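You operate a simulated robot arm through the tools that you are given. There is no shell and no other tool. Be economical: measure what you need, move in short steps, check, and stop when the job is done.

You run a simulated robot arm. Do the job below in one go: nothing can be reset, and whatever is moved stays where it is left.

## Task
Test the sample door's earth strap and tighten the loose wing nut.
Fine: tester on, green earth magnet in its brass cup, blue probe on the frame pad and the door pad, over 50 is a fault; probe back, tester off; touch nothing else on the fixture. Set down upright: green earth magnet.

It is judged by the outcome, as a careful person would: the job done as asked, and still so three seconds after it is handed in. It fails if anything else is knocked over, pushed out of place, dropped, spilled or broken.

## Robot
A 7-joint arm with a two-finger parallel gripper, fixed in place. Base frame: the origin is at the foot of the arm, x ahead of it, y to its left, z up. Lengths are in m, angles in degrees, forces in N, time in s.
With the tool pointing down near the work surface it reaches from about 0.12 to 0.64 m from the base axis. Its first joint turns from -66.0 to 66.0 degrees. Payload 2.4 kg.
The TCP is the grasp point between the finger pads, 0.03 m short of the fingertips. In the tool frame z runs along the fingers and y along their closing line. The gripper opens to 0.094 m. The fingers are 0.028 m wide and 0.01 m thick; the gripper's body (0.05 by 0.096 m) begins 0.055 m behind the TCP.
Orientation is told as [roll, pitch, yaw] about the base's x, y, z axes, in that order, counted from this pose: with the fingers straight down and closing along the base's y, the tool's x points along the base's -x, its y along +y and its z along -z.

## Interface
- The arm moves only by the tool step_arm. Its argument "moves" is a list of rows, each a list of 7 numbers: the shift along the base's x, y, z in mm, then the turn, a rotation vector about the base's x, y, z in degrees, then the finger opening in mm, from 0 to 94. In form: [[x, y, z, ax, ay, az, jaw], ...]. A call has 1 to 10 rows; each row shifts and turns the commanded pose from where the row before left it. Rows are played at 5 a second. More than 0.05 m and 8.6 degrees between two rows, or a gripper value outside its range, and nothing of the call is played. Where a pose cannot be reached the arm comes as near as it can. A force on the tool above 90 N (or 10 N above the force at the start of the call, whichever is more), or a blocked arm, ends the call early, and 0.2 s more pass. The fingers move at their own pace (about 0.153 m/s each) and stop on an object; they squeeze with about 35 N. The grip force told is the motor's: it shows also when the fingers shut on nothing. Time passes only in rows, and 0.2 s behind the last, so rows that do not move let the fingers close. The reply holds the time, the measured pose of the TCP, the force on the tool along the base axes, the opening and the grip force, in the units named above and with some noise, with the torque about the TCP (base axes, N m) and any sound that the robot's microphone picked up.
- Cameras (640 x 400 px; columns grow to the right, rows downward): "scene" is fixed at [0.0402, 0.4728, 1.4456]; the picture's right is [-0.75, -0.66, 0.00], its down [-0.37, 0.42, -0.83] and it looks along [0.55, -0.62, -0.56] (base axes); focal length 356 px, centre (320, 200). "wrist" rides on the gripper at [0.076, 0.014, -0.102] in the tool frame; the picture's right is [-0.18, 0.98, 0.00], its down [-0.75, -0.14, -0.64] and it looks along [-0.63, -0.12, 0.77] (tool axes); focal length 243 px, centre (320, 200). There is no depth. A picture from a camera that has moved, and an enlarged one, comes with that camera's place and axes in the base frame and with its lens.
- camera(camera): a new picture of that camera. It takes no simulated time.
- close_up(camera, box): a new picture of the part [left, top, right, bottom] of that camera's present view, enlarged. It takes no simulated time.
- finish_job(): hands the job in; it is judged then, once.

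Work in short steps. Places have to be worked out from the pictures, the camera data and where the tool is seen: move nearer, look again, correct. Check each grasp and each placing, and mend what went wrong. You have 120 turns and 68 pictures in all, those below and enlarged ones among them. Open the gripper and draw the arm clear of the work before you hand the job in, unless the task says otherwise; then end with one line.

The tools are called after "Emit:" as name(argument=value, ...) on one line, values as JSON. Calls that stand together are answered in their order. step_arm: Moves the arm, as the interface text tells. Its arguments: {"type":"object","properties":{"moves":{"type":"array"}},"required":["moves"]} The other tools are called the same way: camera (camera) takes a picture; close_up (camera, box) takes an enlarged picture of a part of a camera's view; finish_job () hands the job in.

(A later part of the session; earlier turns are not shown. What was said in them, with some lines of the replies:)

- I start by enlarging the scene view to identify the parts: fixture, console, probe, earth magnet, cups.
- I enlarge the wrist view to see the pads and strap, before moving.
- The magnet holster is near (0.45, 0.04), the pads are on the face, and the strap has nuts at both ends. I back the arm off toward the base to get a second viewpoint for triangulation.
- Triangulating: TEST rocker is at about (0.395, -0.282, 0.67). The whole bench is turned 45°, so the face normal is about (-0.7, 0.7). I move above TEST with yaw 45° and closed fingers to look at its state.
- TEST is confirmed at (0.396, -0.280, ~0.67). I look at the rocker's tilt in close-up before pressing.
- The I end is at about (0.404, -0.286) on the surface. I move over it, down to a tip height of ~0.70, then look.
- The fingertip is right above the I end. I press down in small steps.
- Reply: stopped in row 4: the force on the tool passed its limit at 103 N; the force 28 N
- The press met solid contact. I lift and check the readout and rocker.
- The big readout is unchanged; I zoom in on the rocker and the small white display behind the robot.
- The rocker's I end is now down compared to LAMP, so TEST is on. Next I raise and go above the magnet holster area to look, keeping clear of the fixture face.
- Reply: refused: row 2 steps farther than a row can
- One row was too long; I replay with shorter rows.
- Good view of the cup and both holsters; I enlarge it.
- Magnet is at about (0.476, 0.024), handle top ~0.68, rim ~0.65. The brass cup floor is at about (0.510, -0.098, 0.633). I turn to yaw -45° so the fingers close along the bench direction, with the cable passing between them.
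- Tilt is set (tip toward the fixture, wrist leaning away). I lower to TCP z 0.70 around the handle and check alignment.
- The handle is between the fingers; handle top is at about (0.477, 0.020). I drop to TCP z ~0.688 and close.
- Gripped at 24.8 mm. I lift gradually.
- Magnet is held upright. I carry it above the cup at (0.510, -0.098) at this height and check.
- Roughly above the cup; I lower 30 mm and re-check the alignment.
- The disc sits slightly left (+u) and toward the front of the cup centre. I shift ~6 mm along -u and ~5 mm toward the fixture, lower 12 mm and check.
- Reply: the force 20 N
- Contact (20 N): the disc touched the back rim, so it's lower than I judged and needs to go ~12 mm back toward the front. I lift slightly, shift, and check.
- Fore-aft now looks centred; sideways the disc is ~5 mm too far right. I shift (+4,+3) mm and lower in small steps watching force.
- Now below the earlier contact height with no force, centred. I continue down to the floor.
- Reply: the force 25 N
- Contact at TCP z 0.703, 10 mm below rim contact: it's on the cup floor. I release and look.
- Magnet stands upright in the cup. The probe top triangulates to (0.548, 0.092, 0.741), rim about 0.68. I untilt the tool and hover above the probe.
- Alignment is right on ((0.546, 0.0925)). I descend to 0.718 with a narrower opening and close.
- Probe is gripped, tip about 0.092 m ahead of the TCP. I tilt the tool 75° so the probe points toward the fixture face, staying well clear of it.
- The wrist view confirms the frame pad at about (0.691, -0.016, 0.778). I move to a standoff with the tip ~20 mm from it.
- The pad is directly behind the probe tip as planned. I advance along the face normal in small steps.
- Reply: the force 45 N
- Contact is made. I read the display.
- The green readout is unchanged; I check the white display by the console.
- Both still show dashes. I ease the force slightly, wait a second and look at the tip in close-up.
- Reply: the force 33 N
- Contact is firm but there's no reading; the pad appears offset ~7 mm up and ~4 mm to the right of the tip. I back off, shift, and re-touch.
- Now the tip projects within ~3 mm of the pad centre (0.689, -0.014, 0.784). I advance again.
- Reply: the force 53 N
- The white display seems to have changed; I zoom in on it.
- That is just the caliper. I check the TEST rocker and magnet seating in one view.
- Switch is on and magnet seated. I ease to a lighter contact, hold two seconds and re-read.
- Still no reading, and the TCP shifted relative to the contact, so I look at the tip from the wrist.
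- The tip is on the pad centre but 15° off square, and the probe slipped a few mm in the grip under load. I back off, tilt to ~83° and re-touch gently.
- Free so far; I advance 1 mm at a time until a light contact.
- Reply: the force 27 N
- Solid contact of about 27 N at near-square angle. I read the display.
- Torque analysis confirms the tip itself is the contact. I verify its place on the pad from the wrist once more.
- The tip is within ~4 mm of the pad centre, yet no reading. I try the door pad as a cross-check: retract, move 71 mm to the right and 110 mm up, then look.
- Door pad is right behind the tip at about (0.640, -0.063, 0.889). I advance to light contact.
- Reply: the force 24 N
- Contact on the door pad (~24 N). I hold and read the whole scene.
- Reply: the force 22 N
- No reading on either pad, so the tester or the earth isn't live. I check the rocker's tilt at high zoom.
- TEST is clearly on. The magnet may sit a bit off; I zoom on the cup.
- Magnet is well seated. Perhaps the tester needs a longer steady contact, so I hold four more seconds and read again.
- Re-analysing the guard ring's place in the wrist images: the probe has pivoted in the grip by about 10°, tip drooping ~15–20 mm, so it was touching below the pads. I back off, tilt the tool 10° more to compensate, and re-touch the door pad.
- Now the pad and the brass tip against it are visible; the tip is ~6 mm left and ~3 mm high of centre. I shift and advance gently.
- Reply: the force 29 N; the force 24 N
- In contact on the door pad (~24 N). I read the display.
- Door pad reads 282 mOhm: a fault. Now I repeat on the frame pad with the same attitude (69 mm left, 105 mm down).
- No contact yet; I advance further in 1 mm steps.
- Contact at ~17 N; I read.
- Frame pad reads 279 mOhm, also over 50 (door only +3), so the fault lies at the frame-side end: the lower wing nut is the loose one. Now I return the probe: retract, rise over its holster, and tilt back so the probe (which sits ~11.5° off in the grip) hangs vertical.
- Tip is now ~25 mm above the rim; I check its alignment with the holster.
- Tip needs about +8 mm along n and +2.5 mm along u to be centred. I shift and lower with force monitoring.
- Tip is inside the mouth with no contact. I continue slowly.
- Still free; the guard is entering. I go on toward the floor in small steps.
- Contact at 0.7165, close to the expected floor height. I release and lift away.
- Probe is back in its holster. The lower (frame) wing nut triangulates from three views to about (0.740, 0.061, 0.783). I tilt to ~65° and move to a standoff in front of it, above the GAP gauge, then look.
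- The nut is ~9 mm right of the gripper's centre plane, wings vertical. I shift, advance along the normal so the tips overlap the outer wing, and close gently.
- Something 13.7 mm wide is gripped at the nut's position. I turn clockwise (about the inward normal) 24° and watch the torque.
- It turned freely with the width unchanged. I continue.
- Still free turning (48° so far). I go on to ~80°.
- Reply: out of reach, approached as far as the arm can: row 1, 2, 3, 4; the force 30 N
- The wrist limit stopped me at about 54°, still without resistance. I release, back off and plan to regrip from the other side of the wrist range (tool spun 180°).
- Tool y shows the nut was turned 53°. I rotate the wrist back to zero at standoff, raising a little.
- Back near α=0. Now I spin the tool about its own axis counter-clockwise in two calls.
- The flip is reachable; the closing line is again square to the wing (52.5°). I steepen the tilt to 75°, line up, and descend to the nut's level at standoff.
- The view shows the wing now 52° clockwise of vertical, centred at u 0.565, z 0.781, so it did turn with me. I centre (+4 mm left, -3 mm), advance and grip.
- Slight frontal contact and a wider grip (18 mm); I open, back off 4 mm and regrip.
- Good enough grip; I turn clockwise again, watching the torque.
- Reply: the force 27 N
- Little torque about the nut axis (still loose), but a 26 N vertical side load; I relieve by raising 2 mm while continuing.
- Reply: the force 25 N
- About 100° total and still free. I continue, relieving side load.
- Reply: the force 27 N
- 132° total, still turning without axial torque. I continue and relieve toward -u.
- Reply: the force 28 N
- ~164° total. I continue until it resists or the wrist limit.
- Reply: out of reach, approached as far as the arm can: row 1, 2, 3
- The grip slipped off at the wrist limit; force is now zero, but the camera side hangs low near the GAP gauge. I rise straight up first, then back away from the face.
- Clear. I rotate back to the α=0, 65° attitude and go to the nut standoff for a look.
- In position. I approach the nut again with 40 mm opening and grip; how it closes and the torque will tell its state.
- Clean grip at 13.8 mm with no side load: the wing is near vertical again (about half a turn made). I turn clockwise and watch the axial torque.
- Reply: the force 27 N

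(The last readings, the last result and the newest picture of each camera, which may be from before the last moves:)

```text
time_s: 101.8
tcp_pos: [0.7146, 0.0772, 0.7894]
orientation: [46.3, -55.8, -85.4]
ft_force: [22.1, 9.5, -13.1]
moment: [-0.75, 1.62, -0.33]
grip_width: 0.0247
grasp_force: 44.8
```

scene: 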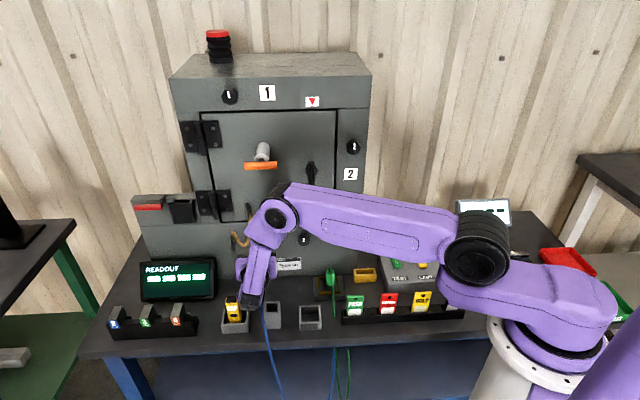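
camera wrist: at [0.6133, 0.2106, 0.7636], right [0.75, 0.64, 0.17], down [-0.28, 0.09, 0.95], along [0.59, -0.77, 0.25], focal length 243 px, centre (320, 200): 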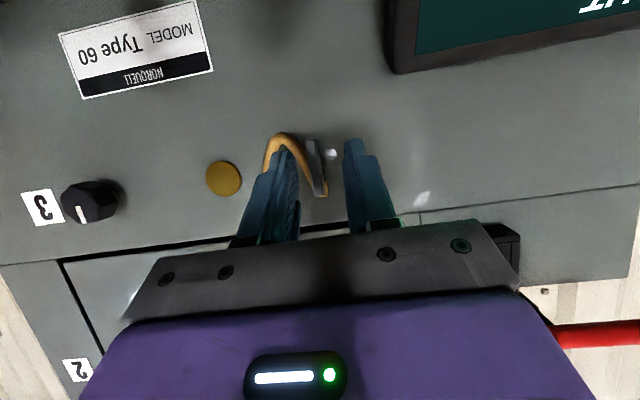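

The nut now resists (1.7 N·m against me, fingers spread while the wing held): it's tight. I open, and back straight off.

Emit:
step_arm(moves=[[0, 0, 0, 0, 0, 0, 40], [0, 0, 0, 0, 0, 0, 50], [0, 0, 0, 0, 0, 0, 50], [-10, 10, 0, 0, 0, 0, 50], [-15, 15, 0, 0, 0, 0, 50], [-15, 15, 10, 0, 0, 0, 50], [0, 0, 20, -5.66, 5.66, 0, 40], [0, 0, 20, -5.66, 5.66, 0, 20], [0, 0, 20, -5.66, 5.66, 0, 10], [0, 0, 10, 0, 0, 0, 0]])

```text
time_s: 104.0
tcp_pos: [0.6729, 0.1128, 0.8696]
orientation: [-0.4, -64.9, -44.5]
ft_force: [0.2, -0.5, 0.8]
moment: [0.03, 0.0, -0.02]
grip_width: 0.0
grasp_force: 33.2
```

The nut is tight. Now I untilt and move toward the console at a safe distance from the face to switch TEST off.

Emit:
step_arm(moves=[[-6, 6, 0, 5.74, 5.74, 0, 0], [-6, 6, 0, 5.74, 5.74, 0, 0], [-6, 6, 0, 5.74, 5.74, 0, 0], [-6, 6, 0, 5.74, 5.74, 0, 0], [-6, 6, 0, 5.74, 5.74, 0, 0], [-6, 6, 0, 5.74, 5.74, 0, 0], [-6, 6, 0, 5.74, 5.74, 0, 0], [-6, 6, 0, 5.74, 5.74, 0, 0], [0, 0, 0, 0, 0, 0, 0]])

Emit:
step_arm(moves=[[-32, -32, 0, 0, 0, 8.4, 0], [-32, -32, 0, 0, 0, 8.4, 0], [-32, -32, 0, 0, 0, 8.4, 0], [-32, -32, 0, 0, 0, 8.4, 0], [-32, -32, 0, 0, 0, 8.4, 0], [-32, -32, 0, 0, 0, 8.4, 0], [-32, -32, 0, 0, 0, 8.4, 0], [-32, -32, 0, 0, 0, 8.4, 0], [-32, -32, 0, 0, 0, 8.4, 0], [0, 0, 0, 0, 0, 8.4, 0]])

```text
time_s: 106.0
tcp_pos: [0.6261, 0.1619, 0.8705]
orientation: [0.1, 0.1, -44.9]
ft_force: [-0.2, 0.3, 0.1]
moment: [0.0, 0.01, -0.03]
grip_width: 0.0
grasp_force: 32.7
```

```text
time_s: 108.2
tcp_pos: [0.3376, -0.1263, 0.8693]
orientation: [0.2, 0.0, 39.1]
ft_force: [0.0, -0.7, 0.7]
moment: [-0.03, 0.01, 0.0]
grip_width: 0.0001
grasp_force: 33.5
```

Now over to the O end at (0.384, -0.269) and down to just above it.

Emit:
step_arm(moves=[[11, -36, 0, 0, 0, 5.9, 0], [12, -36, 0, 0, 0, 0, 0], [12, -36, -20, 0, 0, 0, 0], [11.4, -34.4, -30, 0, 0, 0, 0], [0, 0, -45, 0, 0, 0, 0], [0, 0, -40, 0, 0, 0, 0], [0, 0, 0, 0, 0, 0, 0]])

```text
time_s: 109.8
tcp_pos: [0.3832, -0.27, 0.7342]
orientation: [0.0, -0.1, 45.1]
ft_force: [0.4, -0.3, -0.2]
moment: [0.0, -0.03, -0.01]
grip_width: 0.0002
grasp_force: 33.5
```

Positioned above the O end. I press down in small steps.

Emit:
step_arm(moves=[[0, 0, -8, 0, 0, 0, 0], [0, 0, -6, 0, 0, 0, 0], [0, 0, -4, 0, 0, 0, 0], [0, 0, -4, 0, 0, 0, 0], [0, 0, -3, 0, 0, 0, 0]])

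```text
time_s: 111.0
tcp_pos: [0.3831, -0.2685, 0.7099]
orientation: [0.2, 0.1, 45.0]
ft_force: [-5.7, 5.5, 11.8]
moment: [0.09, 0.07, -0.04]
grip_width: 0.0001
grasp_force: 33.1
```

At 0.710 with 12 N; I press a little further to the stop, then lift.

Emit:
step_arm(moves=[[0, 0, -3, 0, 0, 0, 0], [0, 0, -3, 0, 0, 0, 0], [0, 0, -3, 0, 0, 0, 0]])

```text
time_s: 111.5
tcp_pos: [0.3839, -0.2682, 0.7094]
orientation: [0.5, 0.1, 45.0]
ft_force: [-8.8, 5.9, 31.0]
moment: [-0.03, 0.08, -0.05]
grip_width: 0.0
grasp_force: 33.1
stopped in row 2: the force on the tool passed its limit at 105 N (the readings are from after the stop); the commanded pose is now the measured one
```

Hit the stop, same as when switching on. I lift, open the gripper, draw the arm back clear, and take the last picture.

Emit:
step_arm(moves=[[0, 0, 20, 0, 0, 0, 0], [0, 0, 40, 0, 0, 0, 0], [0, 0, 45, 0, 0, 0, 20], [-10, 10, 45, 0, 0, 0, 50], [-20, 20, 40, 0, 0, 0, 60], [-20, 20, 40, 0, 0, 0, 60], [-20, 20, 40, 0, 0, 0, 60], [0, 0, 40, 0, 0, 0, 60], [0, 0, 0, 0, 0, 0, 60]])

Emit:
close_up(camera="scene", box=[130, 170, 450, 370])

```text
time_s: 113.5
tcp_pos: [0.3128, -0.1969, 1.0202]
orientation: [0.4, 0.1, 45.0]
ft_force: [-0.2, 0.2, 0.4]
moment: [0.0, -0.02, 0.04]
grip_width: 0.06
grasp_force: 0.0
```

```text
2.00 times, centred on (290, 270) of scene
camera zoom: at [0.0402, 0.4728, 1.4456], right [-0.75, -0.66, 0.0], down [-0.37, 0.42, -0.83], along [0.55, -0.62, -0.56], focal length 712 px, centre (380, 60)
```

zoom: 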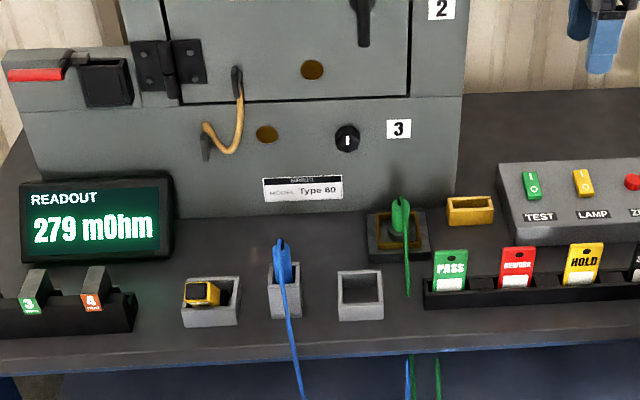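

The last picture shows the nut's work, probe, magnet and switch all right, but the GAP gauge has been tipped forward in its holder, apparently by the camera bracket. I must mend that: its base is at about u 0.551, n -0.32, leaning toward the front. I go round to its front with closed fingers to push it upright.

Emit:
step_arm(moves=[[15, 40, 0, 0, 0, -8.4, 30], [15, 45, 0, 0, 0, -8.4, 0], [15, 45, 0, 0, 0, -8.4, 0], [20, 45, -10, 0, 0, -8.4, 0], [20, 45, -10, 0, 0, -8.4, 0], [20, 44, -10, 0, 0, -8.4, 0], [20, 44, -10, 0, 0, -8.4, 0], [20, 44, -10, 0, 0, -8.4, 0], [20, 44, -10, 0, 0, -8.4, 0], [20, 44, -10, 0, 0, -8.4, 0]])

Emit:
step_arm(moves=[[20, 12, -35, 0, 0, -6, 0], [6, 0, -45, 0, 0, 0, 0], [0, 0, -45, 0, 0, 0, 0], [0, 0, -30, 0, 0, 0, 0], [0, 0, 0, 0, 0, 0, 0]])

```text
refused: row 4 steps farther than a row can; nothing moved
```

```text
time_s: 114.7
tcp_pos: [0.3402, -0.1871, 0.8655]
orientation: [0.4, 0.1, 39.0]
ft_force: [-0.1, -0.2, 0.0]
moment: [0.01, 0.02, 0.0]
grip_width: 0.0002
grasp_force: 33.2
```

The first call was refused (row too long), and the second only lowered in free space. I now travel to the front of the GAP holder with legal rows.

Emit:
step_arm(moves=[[18.4, 44, 0, 0, 0, -8.4, 0], [18.4, 44, 0, 0, 0, -8.4, 0], [18.4, 44, 0, 0, 0, -8.4, 0], [18.4, 44, 0, 0, 0, -8.4, 0], [18.4, 44, 0, 0, 0, -8.4, 0], [18.4, 44, 0, 0, 0, -8.4, 0], [18.4, 44, 0, 0, 0, -8.4, 0], [18.4, 44, 0, 0, 0, -8.4, 0], [18.4, 44, 0, 0, 0, -8.4, 0], [18.4, 44, 0, 0, 0, -8.4, 0]])

```text
time_s: 116.9
tcp_pos: [0.5249, 0.2536, 0.8628]
orientation: [0.3, 0.1, -45.1]
ft_force: [-0.2, -0.2, -0.1]
moment: [0.01, -0.01, -0.01]
grip_width: 0.0
grasp_force: 33.0
```

In front of it (n -0.19). I lower the closed fingers to tip height ~0.685.

Emit:
step_arm(moves=[[0, 0, -45, 0, 0, 0, 0], [0, 0, -45, 0, 0, 0, 0], [0, 0, -40, 0, 0, 0, 0], [0, 0, -18, 0, 0, 0, 0], [0, 0, 0, 0, 0, 0, 0]])

Emit:
step_arm(moves=[[10, -10, 0, 0, 0, 0, 0], [10, -10, 0, 0, 0, 0, 0], [7, -7, 0, 0, 0, 0, 0], [5, -5, 0, 0, 0, 0, 0], [0, 0, 0, 0, 0, 0, 0]])

```text
time_s: 118.1
tcp_pos: [0.5241, 0.2539, 0.7137]
orientation: [0.5, 0.1, -44.9]
ft_force: [-0.6, 0.7, 0.9]
moment: [0.01, 0.02, -0.01]
grip_width: 0.0
grasp_force: 32.7
```

```text
time_s: 119.3
tcp_pos: [0.5562, 0.2209, 0.7163]
orientation: [0.2, -0.1, -45.0]
ft_force: [-0.2, 0.7, 0.2]
moment: [-0.03, 0.01, -0.01]
grip_width: 0.0001
grasp_force: 32.3
```

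No contact yet at n -0.237. I push on slowly.

Emit:
step_arm(moves=[[5, -5, 0, 0, 0, 0, 0], [4, -4, 0, 0, 0, 0, 0], [4, -4, 0, 0, 0, 0, 0], [3, -3, 0, 0, 0, 0, 0], [0, 0, 0, 0, 0, 0, 0]])

Emit:
step_arm(moves=[[3, -3, 0, 0, 0, 0, 0], [3, -3, 0, 0, 0, 0, 0], [3, -3, 0, 0, 0, 0, 0], [0, 0, 0, 0, 0, 0, 0]])

```text
time_s: 120.5
tcp_pos: [0.5717, 0.2042, 0.7159]
orientation: [0.4, 0.0, -45.0]
ft_force: [-0.3, -0.3, 1.0]
moment: [-0.02, -0.04, -0.01]
grip_width: 0.0001
grasp_force: 33.1
```

```text
time_s: 121.5
tcp_pos: [0.5817, 0.1958, 0.715]
orientation: [0.4, 0.0, -45.0]
ft_force: [-0.3, 0.0, 1.0]
moment: [-0.05, 0.0, -0.01]
grip_width: 0.0
grasp_force: 33.6
```

Forces remain within noise (a light gauge). I continue to n -0.295.

Emit:
step_arm(moves=[[3, -3, 0, 0, 0, 0, 0], [3, -3, 0, 0, 0, 0, 0], [3, -3, 0, 0, 0, 0, 0], [3, -3, 0, 0, 0, 0, 0], [0, 0, 0, 0, 0, 0, 0]])

```text
time_s: 122.7
tcp_pos: [0.595, 0.1833, 0.7198]
orientation: [0.8, -0.2, -45.1]
ft_force: [-8.5, -1.4, 44.9]
moment: [-0.61, -0.34, -0.13]
grip_width: 0.0003
grasp_force: 33.1
```

The fingertip is riding on top of the gauge (45 N up), so it leans less far forward and sits lower than I judged. I lift off, open, and instead straddle its top end to grip it.

Emit:
step_arm(moves=[[0, 0, 30, 0, 0, 0, 0], [0, 0, 20, 0, 0, 0, 60], [0, 0, 0, 0, 0, 0, 64], [0, 0, 0, 0, 0, 0, 64]])

Emit:
step_arm(moves=[[0, 0, -20, 0, 0, 0, 64], [0, 0, -20, 0, 0, 0, 64], [0, 0, -15, 0, 0, 0, 64], [0, 0, -10, 0, 0, 0, 64], [0, 0, 0, 0, 0, 0, 64]])

```text
time_s: 123.7
tcp_pos: [0.5919, 0.1838, 0.7651]
orientation: [0.3, 0.1, -45.0]
ft_force: [0.0, 0.3, 0.1]
moment: [-0.02, -0.01, 0.01]
grip_width: 0.0639
grasp_force: 0.1
```

```text
time_s: 124.9
tcp_pos: [0.5929, 0.1846, 0.7006]
orientation: [0.5, 0.1, -45.0]
ft_force: [0.2, 0.2, 1.3]
moment: [-0.01, 0.03, 0.0]
grip_width: 0.0639
grasp_force: 0.1
```

No contact with the fingers straddling at tip height 0.67. I close to feel it.

Emit:
step_arm(moves=[[0, 0, -4, 0, 0, 0, 64], [0, 0, 0, 0, 0, 0, 10], [0, 0, 0, 0, 0, 0, 10], [0, 0, 0, 0, 0, 0, 10]])

```text
time_s: 125.9
tcp_pos: [0.5919, 0.1839, 0.6969]
orientation: [0.4, 0.1, -45.1]
ft_force: [-0.9, 0.4, 0.8]
moment: [-0.02, -0.03, 0.0]
grip_width: 0.01
grasp_force: 0.0
```

Nothing between the fingers there, so it may have swung back upright behind them. I rise, open, shift to the original spot (n -0.322) and feel again at upright height.

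Emit:
step_arm(moves=[[0, 0, 40, 0, 0, 0, 10], [0, 0, 40, 0, 0, 0, 64], [24, -24, 0, 0, 0, 0, 64], [0, 0, 0, 0, 0, 0, 64], [0, 0, -20, 0, 0, 0, 64], [0, 0, -15, 0, 0, 0, 64], [0, 0, -12, 0, 0, 0, 64], [0, 0, 0, 0, 0, 0, 64]])

Emit:
step_arm(moves=[[0, 0, 0, 0, 0, 0, 10], [0, 0, 0, 0, 0, 0, 10], [0, 0, 0, 0, 0, 0, 10]])

```text
time_s: 127.7
tcp_pos: [0.6167, 0.161, 0.7303]
orientation: [0.3, 0.1, -45.1]
ft_force: [0.3, -0.1, -0.2]
moment: [0.04, -0.03, 0.02]
grip_width: 0.0641
grasp_force: 0.1
```

```text
time_s: 128.5
tcp_pos: [0.6169, 0.1611, 0.7295]
orientation: [0.3, 0.2, -45.0]
ft_force: [1.0, -0.1, 0.2]
moment: [0.05, 0.0, -0.02]
grip_width: 0.0314
grasp_force: 35.0
```

The gauge is there: 31.4 mm wide at z 0.70–0.73, at its original spot, so it is standing. I release and check its height by a light re-squeeze with tips at ~0.716.

Emit:
step_arm(moves=[[0, 0, 0, 0, 0, 0, 34], [0, 0, 0, 0, 0, 0, 44], [0, 0, 0, 0, 0, 0, 60], [0, 0, 16, 0, 0, 0, 60], [0, 0, 0, 0, 0, 0, 60], [0, 0, 0, 0, 0, 0, 20], [0, 0, 0, 0, 0, 0, 20], [0, 0, 0, 0, 0, 0, 20]])

```text
time_s: 130.3
tcp_pos: [0.6168, 0.1608, 0.7461]
orientation: [0.3, 0.1, -45.0]
ft_force: [0.6, -0.1, 1.5]
moment: [0.0, 0.02, 0.0]
grip_width: 0.031
grasp_force: 35.1
```

Still 31 mm at 0.716, matching the upright height (~0.726). I release gently, rise straight up and draw the arm clear.

Emit:
step_arm(moves=[[0, 0, 0, 0, 0, 0, 33], [0, 0, 0, 0, 0, 0, 38], [0, 0, 0, 0, 0, 0, 60], [0, 0, 0, 0, 0, 0, 60], [0, 0, 25, 0, 0, 0, 60], [0, 0, 45, 0, 0, 0, 60], [-15, 15, 40, 0, 0, 0, 60], [-30, 15, 30, 0, 0, 0, 60], [-40, 0, 25, 0, 0, 0, 60], [-40, 0, 25, 0, 0, 0, 60]])

Emit:
step_arm(moves=[[-40, 0, 20, 0, 0, 0, 60], [-40, 0, 20, 0, 0, 0, 60], [-40, 0, 20, 0, 0, 0, 60], [0, 0, 0, 0, 0, 0, 60]])

```text
time_s: 132.5
tcp_pos: [0.4907, 0.1905, 0.9371]
orientation: [0.4, 0.1, -44.9]
ft_force: [-0.2, -0.3, -0.7]
moment: [0.02, 0.01, -0.01]
grip_width: 0.0598
grasp_force: 0.2
```

```text
time_s: 133.5
tcp_pos: [0.3713, 0.1909, 0.9953]
orientation: [0.4, 0.1, -45.0]
ft_force: [0.1, 0.0, 0.1]
moment: [-0.03, 0.0, 0.01]
grip_width: 0.06
grasp_force: 0.2
```

The arm is clear with the gripper open, and no pictures are left. By the last picture and the force readings, everything is in place, so I hand the job in.

Emit:
finish_job()

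```text
The job is handed in.
```

The earth strap tested faulty: the door pad read 282 mOhm and the frame pad 279. I tightened the lower, frame-side wing nut until it resisted at about 1.7 N·m. I did not re-test the strap afterwards. The magnet is upright in its brass cup, the probe is back in its holder and the tester is off. While working on the nut I tipped the yellow GAP gauge in its holder. I stood it up again, but only checked it by touch because no pictures were left.
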